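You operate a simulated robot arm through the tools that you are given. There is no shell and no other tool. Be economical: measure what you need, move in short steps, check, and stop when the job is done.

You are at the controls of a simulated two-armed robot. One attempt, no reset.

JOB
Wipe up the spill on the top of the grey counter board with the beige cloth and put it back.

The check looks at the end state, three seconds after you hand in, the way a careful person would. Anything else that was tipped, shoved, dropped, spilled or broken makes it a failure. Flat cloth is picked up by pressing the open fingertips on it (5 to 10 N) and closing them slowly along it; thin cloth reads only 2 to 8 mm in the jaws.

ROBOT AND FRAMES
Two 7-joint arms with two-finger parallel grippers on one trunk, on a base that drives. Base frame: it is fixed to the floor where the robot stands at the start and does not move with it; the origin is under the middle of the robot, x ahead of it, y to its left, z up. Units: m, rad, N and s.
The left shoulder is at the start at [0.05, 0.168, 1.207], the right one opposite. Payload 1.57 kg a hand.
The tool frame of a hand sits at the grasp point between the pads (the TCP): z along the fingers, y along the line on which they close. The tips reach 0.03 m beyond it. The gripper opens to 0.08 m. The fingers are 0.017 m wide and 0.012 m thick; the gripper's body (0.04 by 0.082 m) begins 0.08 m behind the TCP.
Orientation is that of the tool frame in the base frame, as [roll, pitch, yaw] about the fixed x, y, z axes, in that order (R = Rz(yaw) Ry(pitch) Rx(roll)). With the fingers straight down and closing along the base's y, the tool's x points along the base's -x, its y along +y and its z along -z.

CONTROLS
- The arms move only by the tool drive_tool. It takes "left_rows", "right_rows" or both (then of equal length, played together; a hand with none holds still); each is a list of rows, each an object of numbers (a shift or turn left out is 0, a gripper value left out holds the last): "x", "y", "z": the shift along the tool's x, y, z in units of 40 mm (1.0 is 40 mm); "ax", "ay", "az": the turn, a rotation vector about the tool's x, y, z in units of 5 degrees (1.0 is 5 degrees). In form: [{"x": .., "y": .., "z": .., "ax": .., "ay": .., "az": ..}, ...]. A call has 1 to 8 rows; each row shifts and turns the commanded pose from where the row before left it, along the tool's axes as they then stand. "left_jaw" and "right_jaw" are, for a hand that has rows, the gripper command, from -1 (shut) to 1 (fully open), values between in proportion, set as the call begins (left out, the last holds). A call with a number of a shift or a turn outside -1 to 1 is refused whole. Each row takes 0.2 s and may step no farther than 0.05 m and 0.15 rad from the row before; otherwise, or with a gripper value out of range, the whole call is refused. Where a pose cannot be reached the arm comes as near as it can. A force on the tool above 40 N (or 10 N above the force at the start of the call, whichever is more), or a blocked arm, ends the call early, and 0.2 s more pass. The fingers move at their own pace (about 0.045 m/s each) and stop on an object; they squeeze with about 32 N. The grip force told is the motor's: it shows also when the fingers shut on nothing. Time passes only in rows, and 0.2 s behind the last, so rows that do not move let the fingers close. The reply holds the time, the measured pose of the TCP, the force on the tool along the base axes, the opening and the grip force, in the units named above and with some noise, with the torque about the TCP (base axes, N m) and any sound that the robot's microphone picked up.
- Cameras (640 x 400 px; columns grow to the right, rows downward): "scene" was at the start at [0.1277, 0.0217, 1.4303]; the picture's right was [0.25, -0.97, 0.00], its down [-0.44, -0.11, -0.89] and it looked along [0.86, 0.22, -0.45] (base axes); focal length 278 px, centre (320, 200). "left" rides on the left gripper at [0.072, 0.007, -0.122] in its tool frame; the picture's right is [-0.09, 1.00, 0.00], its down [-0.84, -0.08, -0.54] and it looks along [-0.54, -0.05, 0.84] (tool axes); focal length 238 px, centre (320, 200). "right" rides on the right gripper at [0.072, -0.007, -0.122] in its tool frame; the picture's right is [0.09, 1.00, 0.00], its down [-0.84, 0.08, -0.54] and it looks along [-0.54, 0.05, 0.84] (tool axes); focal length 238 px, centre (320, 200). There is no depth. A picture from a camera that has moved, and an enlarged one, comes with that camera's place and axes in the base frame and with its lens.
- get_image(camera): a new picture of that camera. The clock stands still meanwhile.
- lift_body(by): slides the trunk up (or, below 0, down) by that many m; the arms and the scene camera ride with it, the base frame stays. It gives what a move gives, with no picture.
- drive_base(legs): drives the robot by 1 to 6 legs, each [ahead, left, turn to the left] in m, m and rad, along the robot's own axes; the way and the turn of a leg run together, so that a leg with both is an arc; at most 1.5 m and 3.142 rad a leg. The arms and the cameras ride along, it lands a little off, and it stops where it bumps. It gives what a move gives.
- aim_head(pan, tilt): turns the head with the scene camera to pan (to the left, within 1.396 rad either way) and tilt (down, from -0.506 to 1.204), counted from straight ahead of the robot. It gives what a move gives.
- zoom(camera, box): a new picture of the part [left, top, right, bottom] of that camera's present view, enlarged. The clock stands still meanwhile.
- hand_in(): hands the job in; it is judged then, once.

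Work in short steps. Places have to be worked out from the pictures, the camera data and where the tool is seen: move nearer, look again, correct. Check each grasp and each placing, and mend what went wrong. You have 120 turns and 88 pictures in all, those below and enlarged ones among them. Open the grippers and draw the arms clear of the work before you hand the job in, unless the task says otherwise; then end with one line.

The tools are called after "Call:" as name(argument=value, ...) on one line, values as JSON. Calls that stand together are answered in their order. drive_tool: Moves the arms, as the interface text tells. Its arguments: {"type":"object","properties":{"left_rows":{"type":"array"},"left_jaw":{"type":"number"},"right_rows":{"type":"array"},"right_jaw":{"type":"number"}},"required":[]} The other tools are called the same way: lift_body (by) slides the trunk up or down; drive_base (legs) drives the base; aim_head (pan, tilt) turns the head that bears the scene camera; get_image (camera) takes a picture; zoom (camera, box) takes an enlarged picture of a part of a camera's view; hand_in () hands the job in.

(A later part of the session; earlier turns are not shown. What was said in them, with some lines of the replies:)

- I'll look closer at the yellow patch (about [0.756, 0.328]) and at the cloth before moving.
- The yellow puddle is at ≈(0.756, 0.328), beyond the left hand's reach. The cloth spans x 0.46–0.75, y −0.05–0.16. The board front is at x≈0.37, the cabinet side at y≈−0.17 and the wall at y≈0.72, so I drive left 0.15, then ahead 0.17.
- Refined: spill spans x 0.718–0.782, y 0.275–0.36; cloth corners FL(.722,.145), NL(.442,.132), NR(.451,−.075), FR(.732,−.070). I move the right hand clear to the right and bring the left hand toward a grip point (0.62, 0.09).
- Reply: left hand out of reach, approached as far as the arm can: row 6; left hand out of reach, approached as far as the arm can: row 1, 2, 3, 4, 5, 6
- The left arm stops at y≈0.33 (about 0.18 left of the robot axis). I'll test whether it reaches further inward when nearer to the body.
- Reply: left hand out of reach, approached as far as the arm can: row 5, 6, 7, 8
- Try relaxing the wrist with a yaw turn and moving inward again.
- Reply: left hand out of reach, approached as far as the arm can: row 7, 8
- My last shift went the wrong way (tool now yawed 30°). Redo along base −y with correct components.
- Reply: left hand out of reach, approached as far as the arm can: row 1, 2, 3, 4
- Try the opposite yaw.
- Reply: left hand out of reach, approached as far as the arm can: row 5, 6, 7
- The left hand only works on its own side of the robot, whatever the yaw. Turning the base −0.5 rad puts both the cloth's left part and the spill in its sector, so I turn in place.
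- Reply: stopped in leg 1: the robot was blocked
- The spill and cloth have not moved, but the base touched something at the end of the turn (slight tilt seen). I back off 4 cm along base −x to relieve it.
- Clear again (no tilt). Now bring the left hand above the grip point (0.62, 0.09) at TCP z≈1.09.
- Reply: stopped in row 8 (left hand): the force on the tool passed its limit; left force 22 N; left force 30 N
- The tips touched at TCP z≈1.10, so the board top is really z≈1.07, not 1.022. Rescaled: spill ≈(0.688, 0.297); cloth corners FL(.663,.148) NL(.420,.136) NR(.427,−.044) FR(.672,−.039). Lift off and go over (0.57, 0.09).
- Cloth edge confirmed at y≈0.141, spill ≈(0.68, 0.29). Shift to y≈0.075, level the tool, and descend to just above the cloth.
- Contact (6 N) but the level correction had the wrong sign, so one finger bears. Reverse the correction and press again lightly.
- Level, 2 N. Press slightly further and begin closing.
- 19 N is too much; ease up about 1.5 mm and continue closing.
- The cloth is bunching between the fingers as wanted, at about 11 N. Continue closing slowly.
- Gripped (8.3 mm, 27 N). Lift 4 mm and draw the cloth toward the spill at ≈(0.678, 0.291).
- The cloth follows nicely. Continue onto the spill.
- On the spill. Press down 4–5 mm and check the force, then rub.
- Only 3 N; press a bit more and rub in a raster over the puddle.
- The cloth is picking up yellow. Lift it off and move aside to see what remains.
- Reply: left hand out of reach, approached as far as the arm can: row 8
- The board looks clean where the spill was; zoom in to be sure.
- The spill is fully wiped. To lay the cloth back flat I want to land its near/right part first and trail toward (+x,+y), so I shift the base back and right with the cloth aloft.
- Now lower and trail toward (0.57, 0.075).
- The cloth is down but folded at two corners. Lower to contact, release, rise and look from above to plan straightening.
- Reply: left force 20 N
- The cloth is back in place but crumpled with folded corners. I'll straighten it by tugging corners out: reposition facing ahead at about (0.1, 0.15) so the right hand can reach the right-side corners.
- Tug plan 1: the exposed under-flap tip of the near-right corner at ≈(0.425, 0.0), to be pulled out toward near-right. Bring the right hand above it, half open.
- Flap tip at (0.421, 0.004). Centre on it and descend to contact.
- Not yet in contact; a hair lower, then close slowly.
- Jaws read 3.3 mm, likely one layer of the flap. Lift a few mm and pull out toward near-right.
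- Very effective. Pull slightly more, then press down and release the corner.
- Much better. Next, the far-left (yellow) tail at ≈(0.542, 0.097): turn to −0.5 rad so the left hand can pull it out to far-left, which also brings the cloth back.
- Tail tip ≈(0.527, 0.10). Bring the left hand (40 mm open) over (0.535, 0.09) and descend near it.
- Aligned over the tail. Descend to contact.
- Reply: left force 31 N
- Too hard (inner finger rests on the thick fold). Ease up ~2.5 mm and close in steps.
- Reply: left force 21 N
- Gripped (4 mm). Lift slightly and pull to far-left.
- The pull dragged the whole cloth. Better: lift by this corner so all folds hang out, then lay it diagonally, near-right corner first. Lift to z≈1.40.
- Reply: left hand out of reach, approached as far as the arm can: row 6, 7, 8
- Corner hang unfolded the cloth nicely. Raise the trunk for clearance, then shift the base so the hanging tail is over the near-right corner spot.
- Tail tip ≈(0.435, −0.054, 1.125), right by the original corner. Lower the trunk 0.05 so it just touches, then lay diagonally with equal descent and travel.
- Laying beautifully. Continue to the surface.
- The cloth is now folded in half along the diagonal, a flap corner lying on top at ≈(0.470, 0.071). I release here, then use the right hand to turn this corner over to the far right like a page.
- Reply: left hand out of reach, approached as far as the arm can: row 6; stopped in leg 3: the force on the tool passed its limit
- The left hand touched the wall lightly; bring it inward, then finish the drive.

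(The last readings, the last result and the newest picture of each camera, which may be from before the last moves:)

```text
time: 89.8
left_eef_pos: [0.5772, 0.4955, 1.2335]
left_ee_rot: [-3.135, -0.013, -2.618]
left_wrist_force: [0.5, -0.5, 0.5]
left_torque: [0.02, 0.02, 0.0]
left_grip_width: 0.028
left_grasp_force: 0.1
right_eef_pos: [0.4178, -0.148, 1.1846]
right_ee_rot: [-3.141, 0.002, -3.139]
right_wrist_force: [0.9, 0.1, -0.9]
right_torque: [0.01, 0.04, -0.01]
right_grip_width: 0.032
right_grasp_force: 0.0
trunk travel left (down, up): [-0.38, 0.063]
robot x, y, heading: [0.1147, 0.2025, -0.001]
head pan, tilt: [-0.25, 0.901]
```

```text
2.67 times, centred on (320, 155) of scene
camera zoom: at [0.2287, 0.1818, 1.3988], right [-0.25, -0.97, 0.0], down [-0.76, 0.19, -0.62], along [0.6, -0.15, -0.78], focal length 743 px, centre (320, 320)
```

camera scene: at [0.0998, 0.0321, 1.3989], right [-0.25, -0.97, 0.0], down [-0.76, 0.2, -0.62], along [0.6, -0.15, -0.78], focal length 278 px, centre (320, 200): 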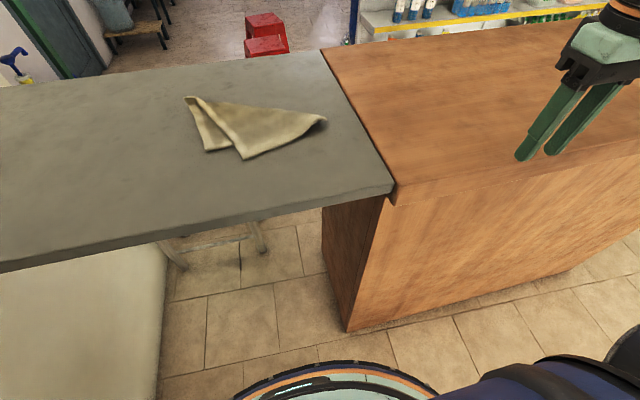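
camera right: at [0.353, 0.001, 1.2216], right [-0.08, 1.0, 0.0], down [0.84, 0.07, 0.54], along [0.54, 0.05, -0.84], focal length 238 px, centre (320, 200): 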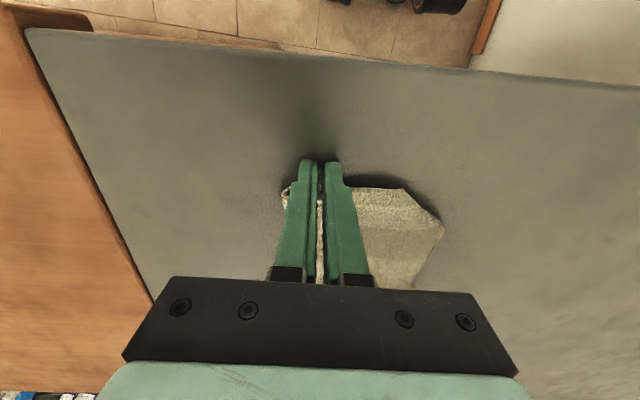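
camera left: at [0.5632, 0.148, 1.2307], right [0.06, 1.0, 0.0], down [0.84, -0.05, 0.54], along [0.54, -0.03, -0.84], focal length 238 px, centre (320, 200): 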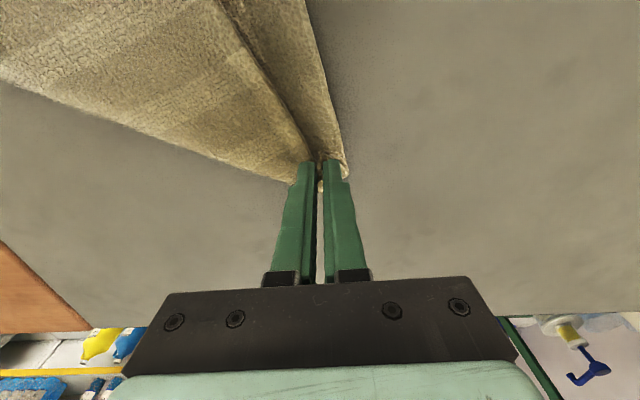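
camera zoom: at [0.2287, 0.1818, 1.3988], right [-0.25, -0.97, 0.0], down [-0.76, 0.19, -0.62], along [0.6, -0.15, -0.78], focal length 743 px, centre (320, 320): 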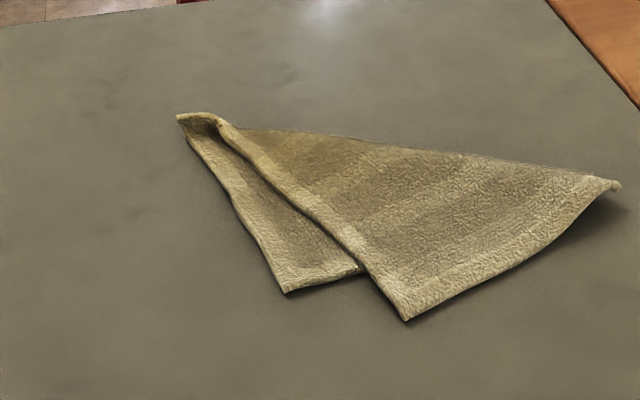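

Edge lengths tell: the top flap corner at (0.469, 0.071) is a single layer, with the other corner tucked underneath. I'll turn the top flap over to the far right. Bring the right hand over (0.482, 0.058).

Call:
drive_tool(right_rows=[{"y": 0.9, "x": -0.2}, {"y": 0.9, "x": -0.3}, {"y": 0.9, "x": -0.3}, {"y": 0.9, "x": -0.3}, {"y": 0.9, "x": -0.3}, {"y": 0.65, "x": -0.2}, {"z": 0.8}, {"z": 0.6}], right_jaw=0.0)

Call:
get_image(camera="right")

```text
time: 91.6
left_eef_pos: [0.5762, 0.4952, 1.2326]
left_ee_rot: [-3.132, -0.014, -2.618]
left_wrist_force: [0.4, -1.1, 0.7]
left_torque: [0.01, 0.01, -0.04]
left_grip_width: 0.028
left_grasp_force: 0.0
right_eef_pos: [0.4829, 0.0563, 1.127]
right_ee_rot: [3.142, 0.004, 3.142]
right_wrist_force: [0.2, 0.2, 0.9]
right_torque: [0.0, 0.0, -0.01]
right_grip_width: 0.0399
right_grasp_force: 0.0
trunk travel left (down, up): [-0.38, 0.063]
robot x, y, heading: [0.1165, 0.2023, -0.004]
head pan, tilt: [-0.25, 0.901]
```

```text
35 pictures are left
camera right: at [0.4112, 0.0511, 1.2487], right [-0.09, 1.0, 0.0], down [0.84, 0.08, 0.54], along [0.54, 0.05, -0.84], focal length 238 px, centre (320, 200)
```

right: 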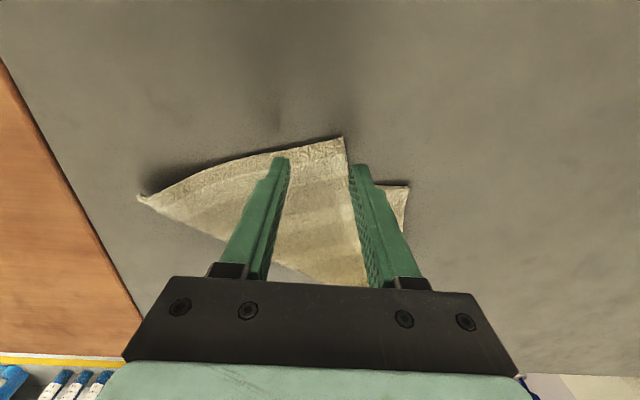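

Corner sits between the fingers. Descend to contact.

Call:
drive_tool(right_rows=[{"z": 0.35}, {"z": 0.12}, {}])

Call:
drive_tool(right_rows=[{"z": 0.08}, {}])

```text
time: 92.4
left_eef_pos: [0.576, 0.4945, 1.2339]
left_ee_rot: [-3.134, -0.013, -2.618]
left_wrist_force: [0.4, -0.4, 0.1]
left_torque: [-0.02, -0.01, 0.01]
left_grip_width: 0.0278
left_grasp_force: 0.1
right_eef_pos: [0.4829, 0.0571, 1.1077]
right_ee_rot: [3.141, 0.001, -3.138]
right_wrist_force: [-1.1, 0.3, -0.2]
right_torque: [0.0, 0.04, -0.02]
right_grip_width: 0.0404
right_grasp_force: 0.1
trunk travel left (down, up): [-0.38, 0.063]
robot x, y, heading: [0.1208, 0.1987, 0.001]
head pan, tilt: [-0.25, 0.901]
```

```text
time: 93.0
left_eef_pos: [0.5758, 0.4948, 1.2343]
left_ee_rot: [-3.133, -0.013, -2.619]
left_wrist_force: [-0.4, 0.7, -0.9]
left_torque: [-0.03, -0.01, 0.04]
left_grip_width: 0.0282
left_grasp_force: 0.0
right_eef_pos: [0.4812, 0.0559, 1.1076]
right_ee_rot: [-3.141, 0.003, 3.14]
right_wrist_force: [-1.1, 0.0, 0.5]
right_torque: [0.03, -0.01, -0.01]
right_grip_width: 0.0401
right_grasp_force: 0.1
trunk travel left (down, up): [-0.38, 0.063]
robot x, y, heading: [0.1155, 0.1997, 0.004]
head pan, tilt: [-0.25, 0.901]
```

Call:
drive_tool(right_rows=[{"z": 0.1}, {}, {}])

```text
time: 93.8
left_eef_pos: [0.5758, 0.4949, 1.234]
left_ee_rot: [-3.133, -0.014, -2.617]
left_wrist_force: [0.3, 0.2, 1.1]
left_torque: [0.03, -0.02, 0.0]
left_grip_width: 0.0281
left_grasp_force: 0.0
right_eef_pos: [0.4812, 0.0566, 1.1031]
right_ee_rot: [-3.14, 0.004, -3.142]
right_wrist_force: [-0.2, -0.3, 2.8]
right_torque: [-0.04, -0.04, -0.02]
right_grip_width: 0.0401
right_grasp_force: 0.1
trunk travel left (down, up): [-0.38, 0.063]
robot x, y, heading: [0.1169, 0.2014, 0.002]
head pan, tilt: [-0.25, 0.901]
```

Contact at 3 N. Press 1 mm more and close slowly.

Call:
drive_tool(right_rows=[{"z": 0.03}, {}], right_jaw=-0.3)

Call:
drive_tool(right_rows=[{}, {}], right_jaw=-0.6)

Call:
drive_tool(right_rows=[{}, {}, {}], right_jaw=-1)

Call:
get_image(camera="right")

```text
time: 94.4
left_eef_pos: [0.5763, 0.4955, 1.2339]
left_ee_rot: [-3.133, -0.013, -2.618]
left_wrist_force: [-0.3, -1.3, -0.4]
left_torque: [0.04, -0.01, 0.02]
left_grip_width: 0.0281
left_grasp_force: 0.2
right_eef_pos: [0.482, 0.0558, 1.1024]
right_ee_rot: [3.141, 0.005, 3.14]
right_wrist_force: [-0.2, -0.9, 6.0]
right_torque: [-0.08, 0.0, -0.01]
right_grip_width: 0.0283
right_grasp_force: 0.5
trunk travel left (down, up): [-0.38, 0.063]
robot x, y, heading: [0.1157, 0.2059, -0.003]
head pan, tilt: [-0.25, 0.901]
```

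```text
time: 95.0
left_eef_pos: [0.5753, 0.4946, 1.2336]
left_ee_rot: [-3.132, -0.014, -2.616]
left_wrist_force: [0.0, 0.3, -0.5]
left_torque: [-0.03, 0.0, 0.03]
left_grip_width: 0.0281
left_grasp_force: 0.0
right_eef_pos: [0.4816, 0.0576, 1.1015]
right_ee_rot: [3.14, 0.003, -3.14]
right_wrist_force: [0.0, -0.3, 7.7]
right_torque: [-0.05, -0.03, 0.02]
right_grip_width: 0.0149
right_grasp_force: 0.0
trunk travel left (down, up): [-0.38, 0.063]
robot x, y, heading: [0.1114, 0.2025, -0.001]
head pan, tilt: [-0.25, 0.901]
```

```text
time: 95.8
left_eef_pos: [0.5758, 0.4944, 1.2337]
left_ee_rot: [-3.133, -0.013, -2.619]
left_wrist_force: [0.7, 0.6, -0.6]
left_torque: [0.01, -0.01, 0.0]
left_grip_width: 0.0282
left_grasp_force: 0.0
right_eef_pos: [0.4821, 0.0568, 1.1007]
right_ee_rot: [-3.14, 0.004, 3.14]
right_wrist_force: [0.0, -1.5, 8.5]
right_torque: [-0.06, -0.01, 0.03]
right_grip_width: 0.0043
right_grasp_force: 25.1
trunk travel left (down, up): [-0.38, 0.063]
robot x, y, heading: [0.1173, 0.2021, 0.002]
head pan, tilt: [-0.25, 0.901]
```

```text
34 pictures are left
camera right: at [0.4097, 0.0513, 1.2233], right [-0.09, 1.0, 0.0], down [0.83, 0.08, 0.55], along [0.54, 0.05, -0.84], focal length 238 px, centre (320, 200)
```

right: 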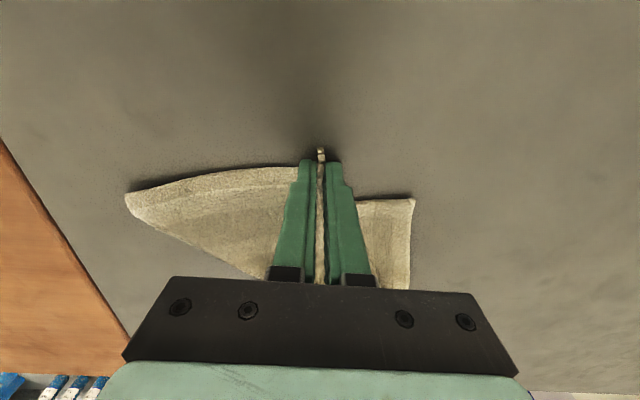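

Corner gripped. Arc it over the fold line toward far-right (≈0.72, −0.07).

Call:
drive_tool(right_rows=[{"z": -0.75, "x": -0.3, "y": -0.17}, {"z": -0.75, "x": -0.5, "y": -0.27}, {"z": -0.65, "x": -0.5, "y": -0.27}, {"z": -0.5, "x": -0.5, "y": -0.27}, {"z": -0.35, "x": -0.5, "y": -0.27}, {"z": -0.1, "x": -0.5, "y": -0.27}, {"z": 0.1, "x": -0.5, "y": -0.27}])

Call:
get_image(camera="scene")

```text
time: 97.4
left_eef_pos: [0.5767, 0.4951, 1.2334]
left_ee_rot: [-3.133, -0.013, -2.619]
left_wrist_force: [-0.4, -0.2, 0.6]
left_torque: [0.04, -0.01, 0.01]
left_grip_width: 0.028
left_grasp_force: 0.1
right_eef_pos: [0.6145, -0.0146, 1.2208]
right_ee_rot: [3.141, 0.001, -3.14]
right_wrist_force: [0.0, -0.1, -0.2]
right_torque: [-0.01, 0.02, 0.02]
right_grip_width: 0.004
right_grasp_force: 25.1
trunk travel left (down, up): [-0.38, 0.063]
robot x, y, heading: [0.1139, 0.2027, 0.0]
head pan, tilt: [-0.25, 0.901]
```

```text
33 pictures are left
camera scene: at [0.2281, 0.1817, 1.3989], right [-0.25, -0.97, 0.0], down [-0.76, 0.19, -0.62], along [0.6, -0.15, -0.78], focal length 278 px, centre (320, 200)
```

scene: 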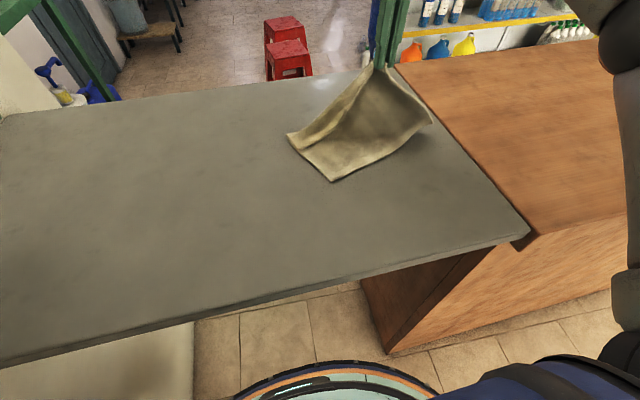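

Unfolding well. Continue over and down.

Call:
drive_tool(right_rows=[{"z": 0.3, "x": -0.5, "y": -0.3}, {"z": 0.5, "x": -0.5, "y": -0.3}, {"z": 0.6, "x": -0.55, "y": -0.3}, {"z": 0.65, "x": -0.55, "y": -0.3}, {"z": 0.5, "x": -0.5, "y": -0.27}, {"z": 0.25}, {}])

Call:
get_image(camera="scene")

```text
time: 99.0
left_eef_pos: [0.5759, 0.4954, 1.234]
left_ee_rot: [-3.132, -0.015, -2.617]
left_wrist_force: [0.7, 0.1, -0.8]
left_torque: [0.02, 0.01, -0.02]
left_grip_width: 0.0279
left_grasp_force: 0.0
right_eef_pos: [0.7199, -0.0725, 1.1106]
right_ee_rot: [-3.141, 0.003, -3.139]
right_wrist_force: [-0.5, 0.9, 0.6]
right_torque: [-0.04, 0.01, 0.05]
right_grip_width: 0.0044
right_grasp_force: 25.2
trunk travel left (down, up): [-0.38, 0.063]
robot x, y, heading: [0.1128, 0.2035, -0.002]
head pan, tilt: [-0.25, 0.901]
```

```text
32 pictures are left
camera scene: at [0.2277, 0.1819, 1.3989], right [-0.25, -0.97, 0.0], down [-0.76, 0.19, -0.62], along [0.6, -0.15, -0.78], focal length 278 px, centre (320, 200)
```

scene: 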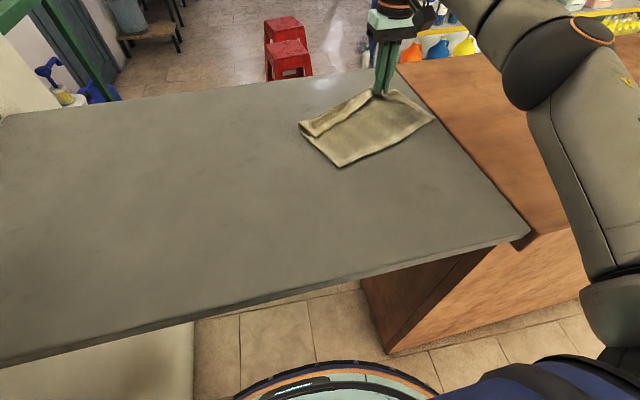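

Flat now apart from a small fold at left. Lower to contact, release, retreat and look.

Call:
drive_tool(right_rows=[{"z": 0.15}, {}])

Call:
drive_tool(right_rows=[{}, {}, {}], right_jaw=-0.3)

Call:
drive_tool(right_rows=[{"z": -0.5}, {"z": -1}, {"z": -0.5}, {"y": -1}, {"y": -1}, {"y": -1}])

Call:
zoom(camera="scene", box=[250, 60, 490, 210])

```text
time: 99.6
left_eef_pos: [0.5757, 0.4951, 1.2342]
left_ee_rot: [-3.134, -0.016, -2.617]
left_wrist_force: [0.2, -0.1, -0.1]
left_torque: [0.01, 0.0, 0.02]
left_grip_width: 0.028
left_grasp_force: 0.1
right_eef_pos: [0.7184, -0.0721, 1.1047]
right_ee_rot: [-3.141, 0.003, -3.14]
right_wrist_force: [0.8, -0.3, 3.7]
right_torque: [-0.05, -0.04, 0.0]
right_grip_width: 0.0041
right_grasp_force: 24.8
trunk travel left (down, up): [-0.38, 0.063]
robot x, y, heading: [0.1144, 0.2053, 0.003]
head pan, tilt: [-0.25, 0.901]
```

```text
time: 100.4
left_eef_pos: [0.5764, 0.4951, 1.2342]
left_ee_rot: [-3.132, -0.014, -2.617]
left_wrist_force: [0.4, -0.7, -0.8]
left_torque: [0.0, 0.0, 0.0]
left_grip_width: 0.0278
left_grasp_force: 0.1
right_eef_pos: [0.7172, -0.0716, 1.1062]
right_ee_rot: [3.14, 0.004, -3.14]
right_wrist_force: [0.4, 0.6, 3.3]
right_torque: [-0.02, 0.0, 0.03]
right_grip_width: 0.0259
right_grasp_force: 0.0
trunk travel left (down, up): [-0.38, 0.063]
robot x, y, heading: [0.1159, 0.2051, 0.0]
head pan, tilt: [-0.25, 0.901]
```

```text
time: 101.8
left_eef_pos: [0.5751, 0.4921, 1.2361]
left_ee_rot: [-3.134, -0.012, -2.618]
left_wrist_force: [0.8, -0.7, -0.4]
left_torque: [0.06, 0.0, 0.01]
left_grip_width: 0.0277
left_grasp_force: 0.2
right_eef_pos: [0.672, -0.1818, 1.1546]
right_ee_rot: [3.139, 0.002, -3.139]
right_wrist_force: [-0.2, -0.4, -0.1]
right_torque: [0.04, -0.03, 0.01]
right_grip_width: 0.0281
right_grasp_force: 0.0
right hand out of reach, approached as far as the arm can: row 2, 3, 4, 5, 6
trunk travel left (down, up): [-0.38, 0.063]
robot x, y, heading: [0.1153, 0.2011, 0.005]
head pan, tilt: [-0.25, 0.901]
```

```text
2.67 times, centred on (370, 135) of scene
camera zoom: at [0.2269, 0.1791, 1.399], right [-0.25, -0.97, 0.0], down [-0.76, 0.2, -0.62], along [0.6, -0.15, -0.78], focal length 743 px, centre (187, 373)
```

zoom: 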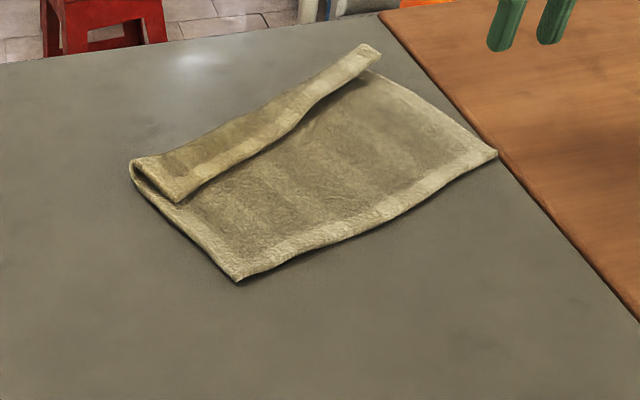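

The cloth is now mostly flat (one narrow strip folded back), but rotated ~70° and shifted right, up to the board's edge. I'll reposition the base to (0.04, 0.11), heading −0.75, and drag its left short edge around with the left hand to the original near-edge place.

Call:
drive_base(legs=[[-0.075, -0.09, 0], [0, 0, -0.75]])

Call:
drive_tool(left_rows=[{"az": 1}, {"az": 1}, {"az": 1}, {"az": 1}, {"az": 1}, {"az": 1}, {"az": 1}, {"az": 1}], left_jaw=0.0)

Call:
aim_head(pan=0.6, tilt=0.8)

Call:
get_image(camera="scene")

```text
time: 105.0
left_eef_pos: [0.5733, 0.0087, 1.2342]
left_ee_rot: [-3.132, -0.014, 2.914]
left_wrist_force: [0.7, 0.6, -0.3]
left_torque: [-0.01, 0.01, 0.01]
left_grip_width: 0.0281
left_grasp_force: 0.2
right_eef_pos: [0.1834, -0.5481, 1.1538]
right_ee_rot: [-3.141, 0.003, 2.393]
right_wrist_force: [-0.1, -0.2, 0.1]
right_torque: [0.0, 0.0, 0.01]
right_grip_width: 0.0279
right_grasp_force: 0.0
trunk travel left (down, up): [-0.38, 0.063]
robot x, y, heading: [0.0354, 0.113, -0.75]
head pan, tilt: [-0.25, 0.901]
```

```text
time: 106.8
left_eef_pos: [0.574, 0.0086, 1.2336]
left_ee_rot: [-3.126, -0.007, 2.215]
left_wrist_force: [0.6, 0.5, 0.5]
left_torque: [0.01, -0.01, 0.01]
left_grip_width: 0.0399
left_grasp_force: 0.0
right_eef_pos: [0.182, -0.5492, 1.1549]
right_ee_rot: [-3.141, 0.003, 2.392]
right_wrist_force: [-0.3, 0.0, -0.5]
right_torque: [0.0, -0.02, -0.01]
right_grip_width: 0.028
right_grasp_force: 0.0
trunk travel left (down, up): [-0.38, 0.063]
robot x, y, heading: [0.0368, 0.1096, -0.751]
head pan, tilt: [-0.25, 0.901]
```

```text
time: 108.0
left_eef_pos: [0.5729, 0.01, 1.2342]
left_ee_rot: [-3.126, -0.005, 2.216]
left_wrist_force: [0.1, 0.9, -0.5]
left_torque: [0.0, -0.02, -0.03]
left_grip_width: 0.0404
left_grasp_force: 0.1
right_eef_pos: [0.1825, -0.549, 1.1551]
right_ee_rot: [-3.141, 0.005, 2.391]
right_wrist_force: [0.5, -0.4, 0.2]
right_torque: [0.02, 0.03, -0.02]
right_grip_width: 0.0282
right_grasp_force: 0.1
trunk travel left (down, up): [-0.38, 0.063]
robot x, y, heading: [0.0339, 0.1103, -0.746]
head pan, tilt: [0.6, 0.799]
```

```text
30 pictures are left
camera scene: at [0.1444, 0.0685, 1.4068], right [-0.15, -0.99, 0.0], down [-0.71, 0.11, -0.7], along [0.69, -0.1, -0.72], focal length 278 px, centre (320, 200)
```

scene: 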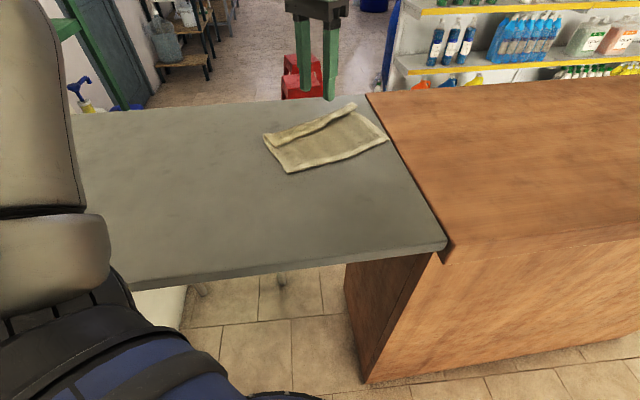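

Call:
drive_tool(left_rows=[{"az": 1, "ax": -0.18}, {"az": 1}, {"az": 1}, {"az": 1}, {"x": 0.7, "y": 0.4}, {"x": 0.57, "y": 0.4, "z": 0.5}, {"z": 1}, {"z": 0.9}])

Call:
get_image(camera="left")

Call:
zoom(camera="scene", box=[230, 80, 430, 205])

```text
time: 109.8
left_eef_pos: [0.5882, 0.0666, 1.1356]
left_ee_rot: [-3.139, -0.002, 1.867]
left_wrist_force: [0.2, 0.4, -0.5]
left_torque: [0.0, 0.03, -0.02]
left_grip_width: 0.0401
left_grasp_force: 0.1
right_eef_pos: [0.1834, -0.5478, 1.1562]
right_ee_rot: [-3.14, 0.002, 2.394]
right_wrist_force: [0.2, 0.1, -0.2]
right_torque: [-0.01, -0.01, 0.0]
right_grip_width: 0.0279
right_grasp_force: 0.0
trunk travel left (down, up): [-0.38, 0.063]
robot x, y, heading: [0.0344, 0.1112, -0.75]
head pan, tilt: [0.6, 0.799]
```

```text
29 pictures are left
camera left: at [0.5745, 0.1374, 1.2553], right [0.98, 0.2, 0.0], down [0.17, -0.82, 0.54], along [0.11, -0.53, -0.84], focal length 238 px, centre (320, 200)
```

left: 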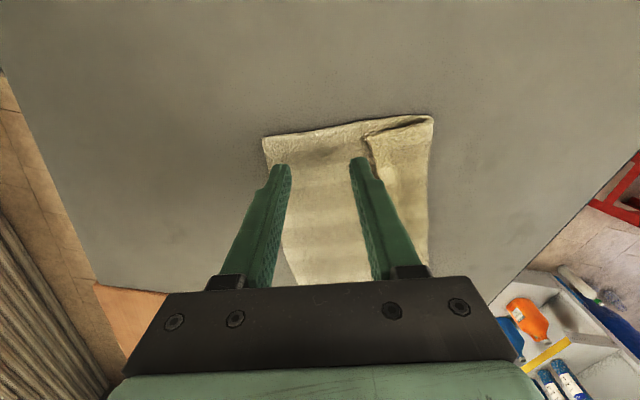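

```text
3.20 times, centred on (330, 142) of scene
camera zoom: at [0.1447, 0.0686, 1.4068], right [-0.15, -0.99, 0.0], down [-0.71, 0.11, -0.7], along [0.69, -0.1, -0.72], focal length 891 px, centre (288, 384)
```

zoom: 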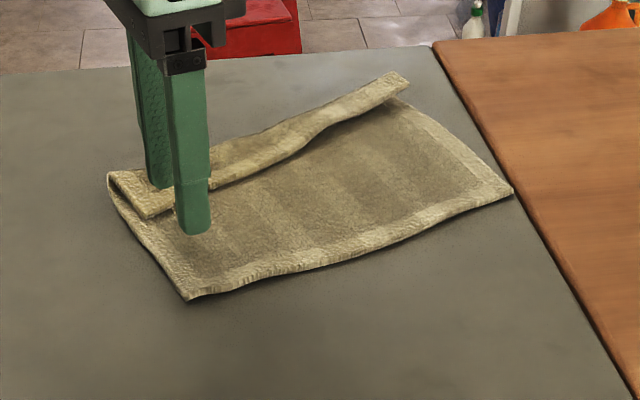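

The far finger stands right beside the folded strip's free edge. I'll lower to just above the cloth and sweep outward to flip the strip open.

Call:
drive_tool(left_rows=[{"z": 0.5}, {"z": 0.22}, {}, {"y": 0.3}, {"y": 0.4}, {"y": 0.5}, {"y": 0.5}, {"y": 0.4}])

Call:
get_image(camera="left")

Call:
zoom(camera="scene", box=[230, 80, 430, 205])

```text
time: 111.6
left_eef_pos: [0.6709, 0.0921, 1.1078]
left_ee_rot: [-3.14, -0.004, 1.868]
left_wrist_force: [0.3, 0.3, 0.3]
left_torque: [-0.05, 0.0, 0.02]
left_grip_width: 0.04
left_grasp_force: 0.0
right_eef_pos: [0.1831, -0.5486, 1.1551]
right_ee_rot: [3.14, 0.002, 2.392]
right_wrist_force: [0.3, -0.1, 0.2]
right_torque: [0.01, 0.0, 0.02]
right_grip_width: 0.0281
right_grasp_force: 0.1
trunk travel left (down, up): [-0.38, 0.063]
robot x, y, heading: [0.0314, 0.1098, -0.75]
head pan, tilt: [0.6, 0.799]
```

```text
27 pictures are left
camera left: at [0.656, 0.1626, 1.2285], right [0.98, 0.2, 0.0], down [0.17, -0.83, 0.54], along [0.11, -0.53, -0.84], focal length 238 px, centre (320, 200)
```

left: 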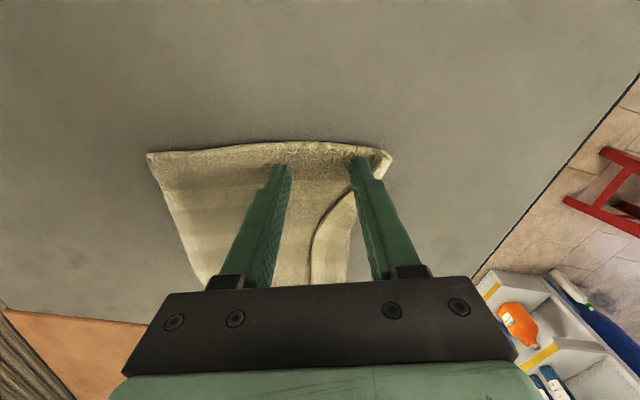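

```text
3.20 times, centred on (330, 142) of scene
camera zoom: at [0.1445, 0.0685, 1.4068], right [-0.15, -0.99, 0.0], down [-0.71, 0.11, -0.7], along [0.69, -0.1, -0.72], focal length 891 px, centre (288, 384)
```

zoom: 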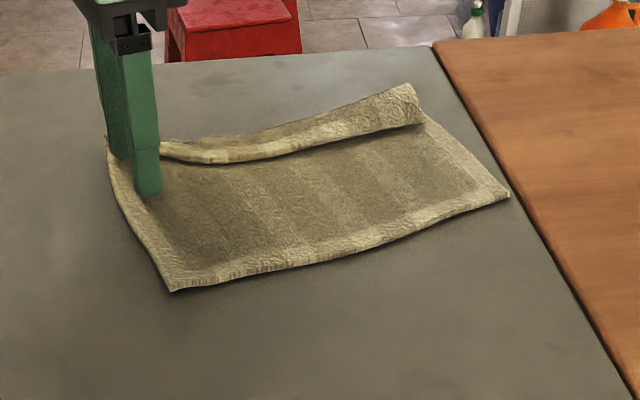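

Brilliant, the strip is flipping open at this end. Finish this end, then sweep at the middle of the strip.

Call:
drive_tool(left_rows=[{"y": 0.5}, {"y": 0.3}, {"z": -1}, {"y": -0.8, "x": -0.6}, {"y": -0.8, "x": -0.6}, {"y": -0.6, "x": -0.8}, {"z": 0.9}, {}])

Call:
get_image(camera="left")

```text
time: 113.4
left_eef_pos: [0.6386, 0.0008, 1.1125]
left_ee_rot: [-3.141, -0.006, 1.869]
left_wrist_force: [-0.2, -0.4, 0.3]
left_torque: [0.0, -0.02, 0.0]
left_grip_width: 0.0403
left_grasp_force: 0.0
right_eef_pos: [0.1824, -0.5497, 1.1552]
right_ee_rot: [3.141, 0.003, 2.393]
right_wrist_force: [0.3, 0.3, 0.2]
right_torque: [-0.01, 0.02, 0.02]
right_grip_width: 0.028
right_grasp_force: 0.0
trunk travel left (down, up): [-0.38, 0.063]
robot x, y, heading: [0.0368, 0.1128, -0.75]
head pan, tilt: [0.6, 0.799]
```

```text
25 pictures are left
camera left: at [0.6243, 0.0707, 1.2336], right [0.98, 0.2, 0.0], down [0.17, -0.83, 0.54], along [0.11, -0.53, -0.84], focal length 238 px, centre (320, 200)
```

left: 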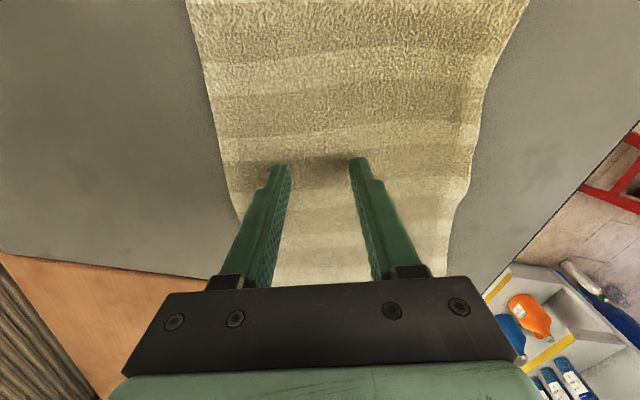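

The strip unfolded fully. Rise and check the whole cloth.

Call:
drive_tool(left_rows=[{"z": -1}, {"z": -1}, {"x": 1}, {"x": 1}, {"x": 1}, {"x": 0.5}])

Call:
zoom(camera="scene", box=[230, 80, 430, 205])

```text
time: 114.8
left_eef_pos: [0.5987, 0.1322, 1.1945]
left_ee_rot: [-3.14, -0.003, 1.868]
left_wrist_force: [-0.3, 0.5, -0.9]
left_torque: [0.01, 0.0, -0.02]
left_grip_width: 0.0399
left_grasp_force: 0.1
right_eef_pos: [0.1838, -0.5494, 1.1546]
right_ee_rot: [-3.141, 0.003, 2.392]
right_wrist_force: [0.2, 0.6, 0.0]
right_torque: [0.0, 0.02, 0.03]
right_grip_width: 0.0282
right_grasp_force: 0.0
trunk travel left (down, up): [-0.38, 0.063]
robot x, y, heading: [0.0342, 0.1063, -0.75]
head pan, tilt: [0.6, 0.799]
```

```text
3.20 times, centred on (330, 142) of scene
camera zoom: at [0.1443, 0.0686, 1.4068], right [-0.15, -0.99, 0.0], down [-0.71, 0.11, -0.7], along [0.69, -0.1, -0.72], focal length 891 px, centre (288, 384)
```

zoom: 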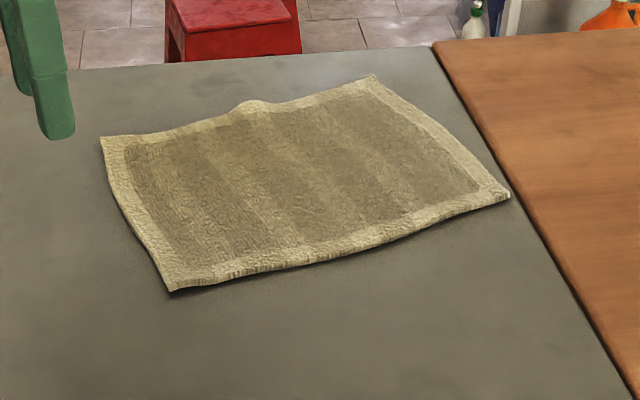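

The cloth is perfectly flat now, centred ≈(0.674, −0.011), turned ~74° from its original lie. Grip the middle of its left short edge at ≈(0.646, 0.085) to drag and rotate it home.

Call:
drive_tool(left_rows=[{"x": -0.75, "y": 0.4}, {"x": -0.72, "y": 0.38}, {"z": 0.9}, {"z": 0.9}, {"z": 0.2}, {}])

Call:
get_image(camera="left")

```text
time: 116.2
left_eef_pos: [0.6446, 0.0878, 1.1135]
left_ee_rot: [3.142, -0.005, 1.868]
left_wrist_force: [-0.4, 0.1, 0.0]
left_torque: [-0.01, -0.03, -0.01]
left_grip_width: 0.04
left_grasp_force: 0.0
right_eef_pos: [0.1833, -0.5495, 1.155]
right_ee_rot: [-3.14, 0.004, 2.392]
right_wrist_force: [0.6, -0.5, -0.8]
right_torque: [0.01, 0.01, -0.02]
right_grip_width: 0.0279
right_grasp_force: 0.0
trunk travel left (down, up): [-0.38, 0.063]
robot x, y, heading: [0.0363, 0.1107, -0.747]
head pan, tilt: [0.6, 0.799]
```

```text
23 pictures are left
camera left: at [0.6306, 0.1578, 1.2343], right [0.98, 0.2, 0.0], down [0.17, -0.83, 0.54], along [0.11, -0.53, -0.84], focal length 238 px, centre (320, 200)
```

left: 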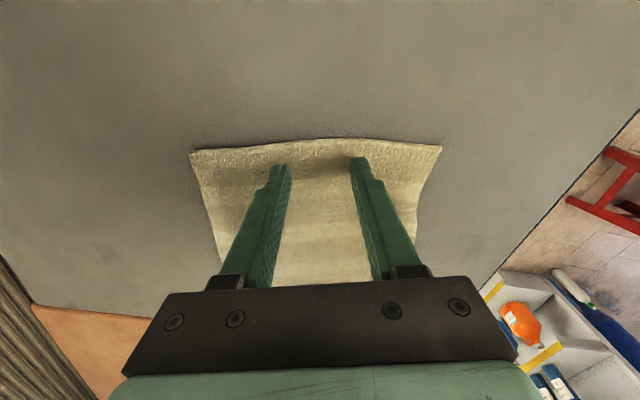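

Well centred on the edge. Press and close gently.

Call:
drive_tool(left_rows=[{"z": 0.15}, {"z": 0.08}, {}])

Call:
drive_tool(left_rows=[{"z": 0.06}, {}])

```text
time: 117.0
left_eef_pos: [0.6451, 0.0866, 1.1051]
left_ee_rot: [-3.14, -0.004, 1.868]
left_wrist_force: [0.4, -0.6, 0.2]
left_torque: [0.0, -0.03, -0.02]
left_grip_width: 0.0402
left_grasp_force: 0.1
right_eef_pos: [0.183, -0.5489, 1.1566]
right_ee_rot: [-3.141, 0.003, 2.392]
right_wrist_force: [0.2, 0.0, -0.1]
right_torque: [-0.01, -0.03, -0.02]
right_grip_width: 0.0284
right_grasp_force: 0.1
trunk travel left (down, up): [-0.38, 0.063]
robot x, y, heading: [0.039, 0.1086, -0.748]
head pan, tilt: [0.6, 0.799]
```

```text
time: 117.6
left_eef_pos: [0.645, 0.0873, 1.103]
left_ee_rot: [-3.14, -0.001, 1.867]
left_wrist_force: [1.3, 0.2, 3.9]
left_torque: [-0.01, -0.02, -0.01]
left_grip_width: 0.04
left_grasp_force: 0.0
right_eef_pos: [0.183, -0.5489, 1.1552]
right_ee_rot: [3.139, 0.003, 2.393]
right_wrist_force: [-0.3, -0.1, -0.2]
right_torque: [0.01, 0.02, 0.02]
right_grip_width: 0.028
right_grasp_force: 0.1
trunk travel left (down, up): [-0.38, 0.063]
robot x, y, heading: [0.0372, 0.1102, -0.749]
head pan, tilt: [0.6, 0.799]
```

Call:
drive_tool(left_rows=[{"z": 0.025}, {}], left_jaw=-0.3)

Call:
drive_tool(left_rows=[{}, {}], left_jaw=-0.6)

Call:
drive_tool(left_rows=[{}, {}, {}], left_jaw=-1)

Call:
drive_tool(left_rows=[{"z": -0.15}, {"x": 0.112, "y": -0.365, "az": -1}, {"x": 0.143, "y": -0.353, "az": -1}, {"x": 0.173, "y": -0.339, "az": -1}, {"x": 0.202, "y": -0.323, "az": -1}])

Call:
get_image(camera="scene")

```text
time: 118.2
left_eef_pos: [0.6442, 0.0865, 1.1018]
left_ee_rot: [3.141, -0.002, 1.869]
left_wrist_force: [0.7, 0.1, 9.8]
left_torque: [0.03, 0.02, 0.0]
left_grip_width: 0.0263
left_grasp_force: 0.1
right_eef_pos: [0.1833, -0.5488, 1.1546]
right_ee_rot: [3.139, 0.004, 2.394]
right_wrist_force: [-0.7, 0.1, 0.1]
right_torque: [-0.03, -0.01, 0.0]
right_grip_width: 0.0279
right_grasp_force: 0.0
trunk travel left (down, up): [-0.38, 0.063]
robot x, y, heading: [0.0358, 0.108, -0.75]
head pan, tilt: [0.6, 0.799]
```

```text
time: 118.8
left_eef_pos: [0.6443, 0.0871, 1.1016]
left_ee_rot: [3.14, -0.005, 1.87]
left_wrist_force: [0.4, 0.1, 10.9]
left_torque: [0.03, 0.05, 0.0]
left_grip_width: 0.0166
left_grasp_force: 0.2
right_eef_pos: [0.1812, -0.5493, 1.154]
right_ee_rot: [3.141, 0.003, 2.393]
right_wrist_force: [-0.2, 0.6, -0.1]
right_torque: [0.0, 0.0, 0.0]
right_grip_width: 0.028
right_grasp_force: 0.0
trunk travel left (down, up): [-0.38, 0.063]
robot x, y, heading: [0.0378, 0.1071, -0.751]
head pan, tilt: [0.6, 0.799]
```

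```text
time: 119.6
left_eef_pos: [0.6442, 0.0864, 1.102]
left_ee_rot: [-3.141, -0.004, 1.868]
left_wrist_force: [0.1, -0.5, 12.1]
left_torque: [0.02, 0.01, -0.02]
left_grip_width: 0.0049
left_grasp_force: 25.3
right_eef_pos: [0.1825, -0.5491, 1.1549]
right_ee_rot: [3.14, 0.004, 2.393]
right_wrist_force: [-1.2, 0.4, -0.1]
right_torque: [-0.01, -0.03, 0.04]
right_grip_width: 0.0281
right_grasp_force: 0.0
trunk travel left (down, up): [-0.38, 0.063]
robot x, y, heading: [0.0351, 0.1103, -0.747]
head pan, tilt: [0.6, 0.799]
```

```text
time: 120.8
left_eef_pos: [0.5828, 0.087, 1.1066]
left_ee_rot: [-3.14, -0.005, 2.218]
left_wrist_force: [0.7, -0.1, 0.6]
left_torque: [-0.05, -0.04, -0.04]
left_grip_width: 0.0043
left_grasp_force: 25.1
right_eef_pos: [0.1828, -0.5487, 1.1551]
right_ee_rot: [3.141, 0.005, 2.392]
right_wrist_force: [0.2, -0.5, -0.7]
right_torque: [-0.03, 0.0, 0.0]
right_grip_width: 0.028
right_grasp_force: 0.1
trunk travel left (down, up): [-0.38, 0.063]
robot x, y, heading: [0.0374, 0.1094, -0.75]
head pan, tilt: [0.6, 0.799]
```

```text
22 pictures are left
camera scene: at [0.1442, 0.0686, 1.4068], right [-0.15, -0.99, 0.0], down [-0.71, 0.11, -0.7], along [0.69, -0.1, -0.72], focal length 278 px, centre (320, 200)
```

scene: 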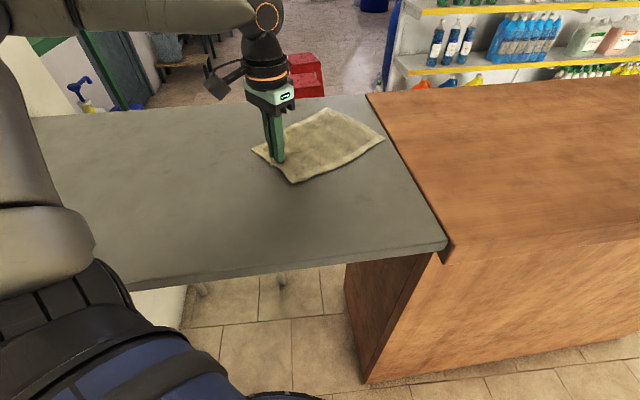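

Rotating and following as intended. Continue with the rest of the arc.

Call:
drive_tool(left_rows=[{"x": 0.23, "y": -0.304, "az": -1}, {"x": 0.255, "y": -0.283, "az": -1}, {"x": 0.279, "y": -0.26, "az": -1}, {"x": 0.3, "y": -0.234, "az": -1}, {"x": 0.182, "y": -0.285, "az": -1}, {"x": 0.206, "y": -0.268, "az": -1}])

Call:
drive_tool(left_rows=[{"x": 0.229, "y": -0.249, "az": -1}, {"x": 0.249, "y": -0.228, "az": -1}, {"x": 0.268, "y": -0.206, "az": -1}, {"x": 0.285, "y": -0.181, "az": -1}, {"x": 0.3, "y": -0.156, "az": -1}, {}])

Call:
get_image(camera="scene")

Call:
get_image(camera="left")

```text
time: 122.2
left_eef_pos: [0.4969, 0.0754, 1.1073]
left_ee_rot: [3.139, -0.004, 2.742]
left_wrist_force: [0.2, 0.1, -0.1]
left_torque: [0.0, -0.01, -0.07]
left_grip_width: 0.0045
left_grasp_force: 25.2
right_eef_pos: [0.184, -0.5478, 1.155]
right_ee_rot: [-3.141, 0.003, 2.393]
right_wrist_force: [0.0, 1.0, -0.1]
right_torque: [0.04, 0.0, 0.01]
right_grip_width: 0.028
right_grasp_force: 0.1
trunk travel left (down, up): [-0.38, 0.063]
robot x, y, heading: [0.0355, 0.1079, -0.75]
head pan, tilt: [0.6, 0.799]
```

```text
time: 123.6
left_eef_pos: [0.4362, 0.049, 1.1068]
left_ee_rot: [3.138, -0.003, -3.106]
left_wrist_force: [-1.2, 0.4, -0.8]
left_torque: [-0.01, 0.02, -0.11]
left_grip_width: 0.0049
left_grasp_force: 24.4
right_eef_pos: [0.1836, -0.5493, 1.156]
right_ee_rot: [-3.141, 0.004, 2.393]
right_wrist_force: [0.2, -0.3, 0.4]
right_torque: [0.0, 0.02, 0.02]
right_grip_width: 0.0282
right_grasp_force: 0.1
trunk travel left (down, up): [-0.38, 0.063]
robot x, y, heading: [0.0401, 0.1126, -0.749]
head pan, tilt: [0.6, 0.799]
```

```text
21 pictures are left
camera scene: at [0.1445, 0.0687, 1.4068], right [-0.15, -0.99, 0.0], down [-0.71, 0.11, -0.7], along [0.69, -0.1, -0.72], focal length 278 px, centre (320, 200)
```

scene: 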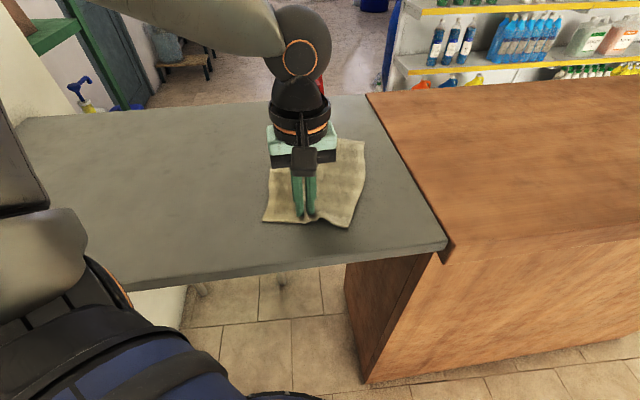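

```text
20 pictures are left
camera left: at [0.3657, 0.0526, 1.2272], right [0.06, 1.0, 0.0], down [0.84, -0.05, 0.54], along [0.54, -0.03, -0.84], focal length 238 px, centre (320, 200)
```

left: 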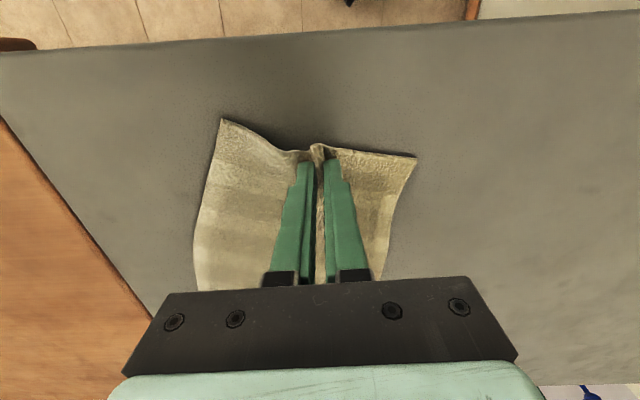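

Excellent—flat and in place. Lower, open (spreading the ridge) and retreat.

Call:
drive_tool(left_rows=[{"z": 0.1}, {}])

Call:
drive_tool(left_rows=[{}, {}, {}], left_jaw=-0.1)

Call:
drive_tool(left_rows=[{"z": -0.5}, {"z": -1}, {"z": -1}, {"y": 1}, {"y": 1}, {"y": 1}, {"y": 1}, {"y": 1}])

Call:
zoom(camera="scene", box=[200, 90, 440, 240])

```text
time: 124.2
left_eef_pos: [0.4365, 0.0481, 1.1029]
left_ee_rot: [3.137, -0.001, -3.106]
left_wrist_force: [-1.0, -0.1, 5.1]
left_torque: [0.02, 0.03, -0.05]
left_grip_width: 0.0043
left_grasp_force: 24.5
right_eef_pos: [0.1826, -0.5499, 1.1555]
right_ee_rot: [3.141, 0.003, 2.393]
right_wrist_force: [-0.6, 0.1, 0.9]
right_torque: [0.01, -0.02, 0.0]
right_grip_width: 0.0279
right_grasp_force: 0.1
trunk travel left (down, up): [-0.38, 0.063]
robot x, y, heading: [0.0387, 0.1061, -0.746]
head pan, tilt: [0.6, 0.799]
```

```text
time: 125.0
left_eef_pos: [0.4371, 0.0493, 1.1032]
left_ee_rot: [3.138, -0.003, -3.107]
left_wrist_force: [-0.1, 0.6, 3.4]
left_torque: [0.02, 0.01, 0.06]
left_grip_width: 0.0348
left_grasp_force: 0.0
right_eef_pos: [0.182, -0.5492, 1.1556]
right_ee_rot: [3.14, 0.003, 2.391]
right_wrist_force: [0.2, 0.2, 0.0]
right_torque: [0.0, -0.01, 0.04]
right_grip_width: 0.0282
right_grasp_force: 0.1
trunk travel left (down, up): [-0.38, 0.063]
robot x, y, heading: [0.034, 0.1048, -0.75]
head pan, tilt: [0.6, 0.799]
```

```text
time: 126.8
left_eef_pos: [0.4309, 0.2488, 1.2039]
left_ee_rot: [3.137, -0.001, -3.108]
left_wrist_force: [-0.6, 0.4, 0.4]
left_torque: [0.01, -0.02, -0.01]
left_grip_width: 0.0359
left_grasp_force: 0.0
right_eef_pos: [0.1832, -0.5488, 1.1561]
right_ee_rot: [-3.141, 0.003, 2.394]
right_wrist_force: [0.5, -0.3, 0.5]
right_torque: [-0.04, 0.0, -0.03]
right_grip_width: 0.0282
right_grasp_force: 0.0
trunk travel left (down, up): [-0.38, 0.063]
robot x, y, heading: [0.0362, 0.1107, -0.749]
head pan, tilt: [0.6, 0.799]
```

```text
2.67 times, centred on (320, 165) of scene
camera zoom: at [0.1437, 0.0693, 1.407], right [-0.15, -0.99, 0.0], down [-0.71, 0.11, -0.7], along [0.69, -0.11, -0.72], focal length 743 px, centre (320, 293)
```

zoom: 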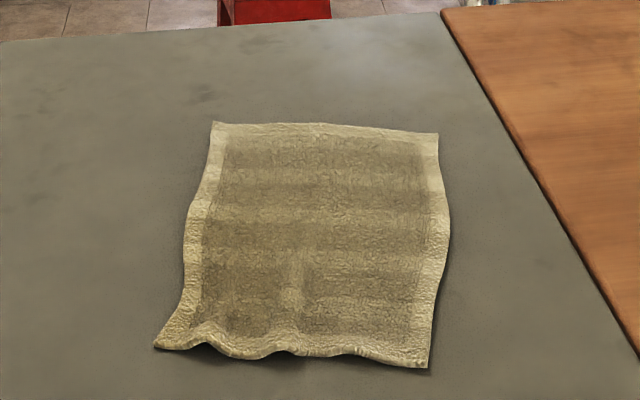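

The cloth lies flat, centre ≈(0.534, 0.014), within ~4 cm of its original place. Open both grippers, draw the hands clear and check the board once more for residue.

Call:
drive_tool(left_rows=[{"z": -1}, {"x": 0.5}, {}, {}], right_rows=[{"z": -1}, {}, {}, {}], left_jaw=1, right_jaw=1)

Call:
drive_base(legs=[[-0.15, 0, 0], [0, 0, 0.7]])

Call:
aim_head(pan=0.1, tilt=0.6)

Call:
get_image(camera="scene")

```text
time: 127.8
left_eef_pos: [0.4102, 0.2472, 1.2428]
left_ee_rot: [3.137, -0.003, -3.107]
left_wrist_force: [-0.5, 0.4, 0.2]
left_torque: [0.01, -0.03, 0.0]
left_grip_width: 0.08
left_grasp_force: 0.0
right_eef_pos: [0.1838, -0.5477, 1.1646]
right_ee_rot: [-3.141, 0.004, 2.393]
right_wrist_force: [0.0, 0.1, -0.3]
right_torque: [-0.01, 0.01, 0.0]
right_grip_width: 0.0799
right_grasp_force: 0.1
right hand out of reach, approached as far as the arm can: row 1
trunk travel left (down, up): [-0.38, 0.063]
robot x, y, heading: [0.0396, 0.1078, -0.751]
head pan, tilt: [0.6, 0.799]
```

```text
time: 130.3
left_eef_pos: [0.261, 0.4096, 1.2407]
left_ee_rot: [3.091, -0.028, -2.827]
left_wrist_force: [0.1, 0.2, 0.5]
left_torque: [-0.02, -0.03, 0.02]
left_grip_width: 0.0801
left_grasp_force: 0.0
right_eef_pos: [0.2775, -0.4128, 1.1431]
right_ee_rot: [3.117, -0.019, 2.689]
right_wrist_force: [0.1, -0.4, 0.3]
right_torque: [-0.01, -0.06, 0.01]
right_grip_width: 0.08
right_grasp_force: 0.0
trunk travel left (down, up): [-0.38, 0.063]
robot x, y, heading: [-0.0666, 0.2031, -0.445]
head pan, tilt: [0.6, 0.799]
stopped in leg 2: the robot was blocked; the commanded pose is now the measured one
```

```text
time: 131.2
left_eef_pos: [0.2613, 0.41, 1.2404]
left_ee_rot: [3.088, -0.031, -2.822]
left_wrist_force: [-0.4, 0.0, -0.5]
left_torque: [-0.03, 0.01, 0.03]
left_grip_width: 0.0798
left_grasp_force: 0.1
right_eef_pos: [0.2809, -0.4106, 1.1385]
right_ee_rot: [3.116, -0.024, 2.697]
right_wrist_force: [-0.9, -0.1, 0.5]
right_torque: [-0.02, 0.0, -0.02]
right_grip_width: 0.0799
right_grasp_force: 0.1
trunk travel left (down, up): [-0.38, 0.063]
robot x, y, heading: [-0.0717, 0.2032, -0.448]
head pan, tilt: [0.099, 0.6]
```

```text
18 pictures are left
camera scene: at [0.0654, 0.1139, 1.4194], right [-0.34, -0.94, -0.03], down [-0.54, 0.22, -0.81], along [0.77, -0.26, -0.58], focal length 278 px, centre (320, 200)
```

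scene: 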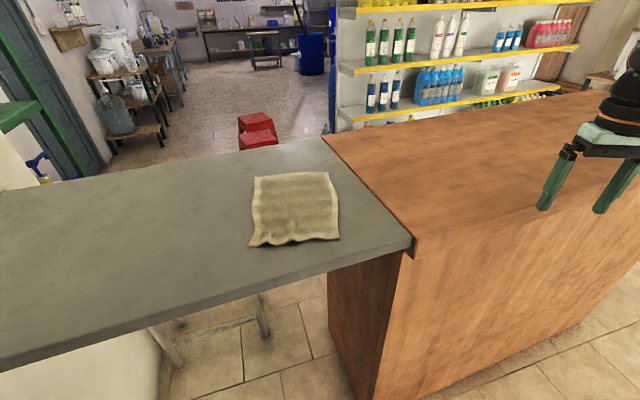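

The robot is leaning on something (probably the left elbow at the wall). Undo the last part of the turn and move away to the right/back.

Call:
drive_base(legs=[[0, 0, -0.12], [0, -0.12, 0]])

Call:
aim_head(pan=0.9, tilt=0.7)

Call:
get_image(camera="scene")

```text
time: 133.0
left_eef_pos: [0.2133, 0.3031, 1.2382]
left_ee_rot: [3.131, -0.025, -2.941]
left_wrist_force: [-1.4, 0.0, 0.2]
left_torque: [0.01, -0.02, -0.01]
left_grip_width: 0.08
left_grasp_force: 0.1
right_eef_pos: [0.1344, -0.5165, 1.1646]
right_ee_rot: [-3.141, 0.002, 2.578]
right_wrist_force: [-0.1, -0.4, 0.3]
right_torque: [0.01, 0.0, -0.01]
right_grip_width: 0.0801
right_grasp_force: 0.0
trunk travel left (down, up): [-0.38, 0.063]
robot x, y, heading: [-0.131, 0.1035, -0.566]
head pan, tilt: [0.099, 0.6]
```

```text
time: 134.1
left_eef_pos: [0.2124, 0.304, 1.2372]
left_ee_rot: [3.131, -0.025, -2.941]
left_wrist_force: [-0.3, -1.3, 0.7]
left_torque: [-0.03, -0.03, 0.0]
left_grip_width: 0.0802
left_grasp_force: 0.1
right_eef_pos: [0.1339, -0.517, 1.1652]
right_ee_rot: [-3.141, 0.002, 2.577]
right_wrist_force: [0.5, 1.3, -0.5]
right_torque: [0.02, 0.01, -0.02]
right_grip_width: 0.0802
right_grasp_force: 0.1
trunk travel left (down, up): [-0.38, 0.063]
robot x, y, heading: [-0.1277, 0.1028, -0.565]
head pan, tilt: [0.901, 0.7]
```

```text
17 pictures are left
camera scene: at [-0.0179, 0.1075, 1.4151], right [0.33, -0.94, 0.0], down [-0.61, -0.21, -0.77], along [0.72, 0.25, -0.64], focal length 278 px, centre (320, 200)
```

scene: 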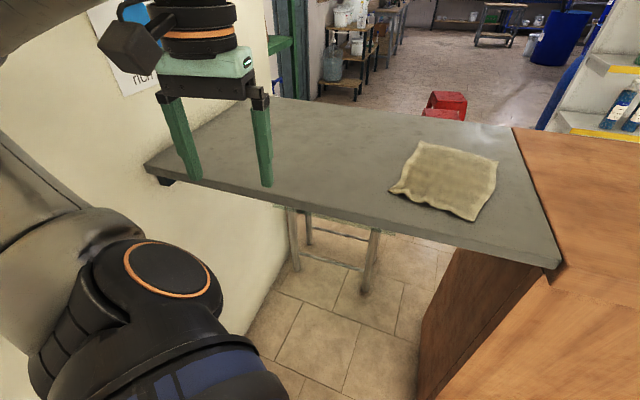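

The robot stands level and clear, the board is clean, the cloth lies flat where it belongs, and the grippers are open. I hand in.

Call:
hand_in()

```text
The job is handed in.
```

The spill is wiped off the grey board. The beige cloth lies flat again about 4 cm from where it started, turned roughly 10° and other face up. The arms bumped the wall lightly and the base was blocked twice, but nothing was seen to move.
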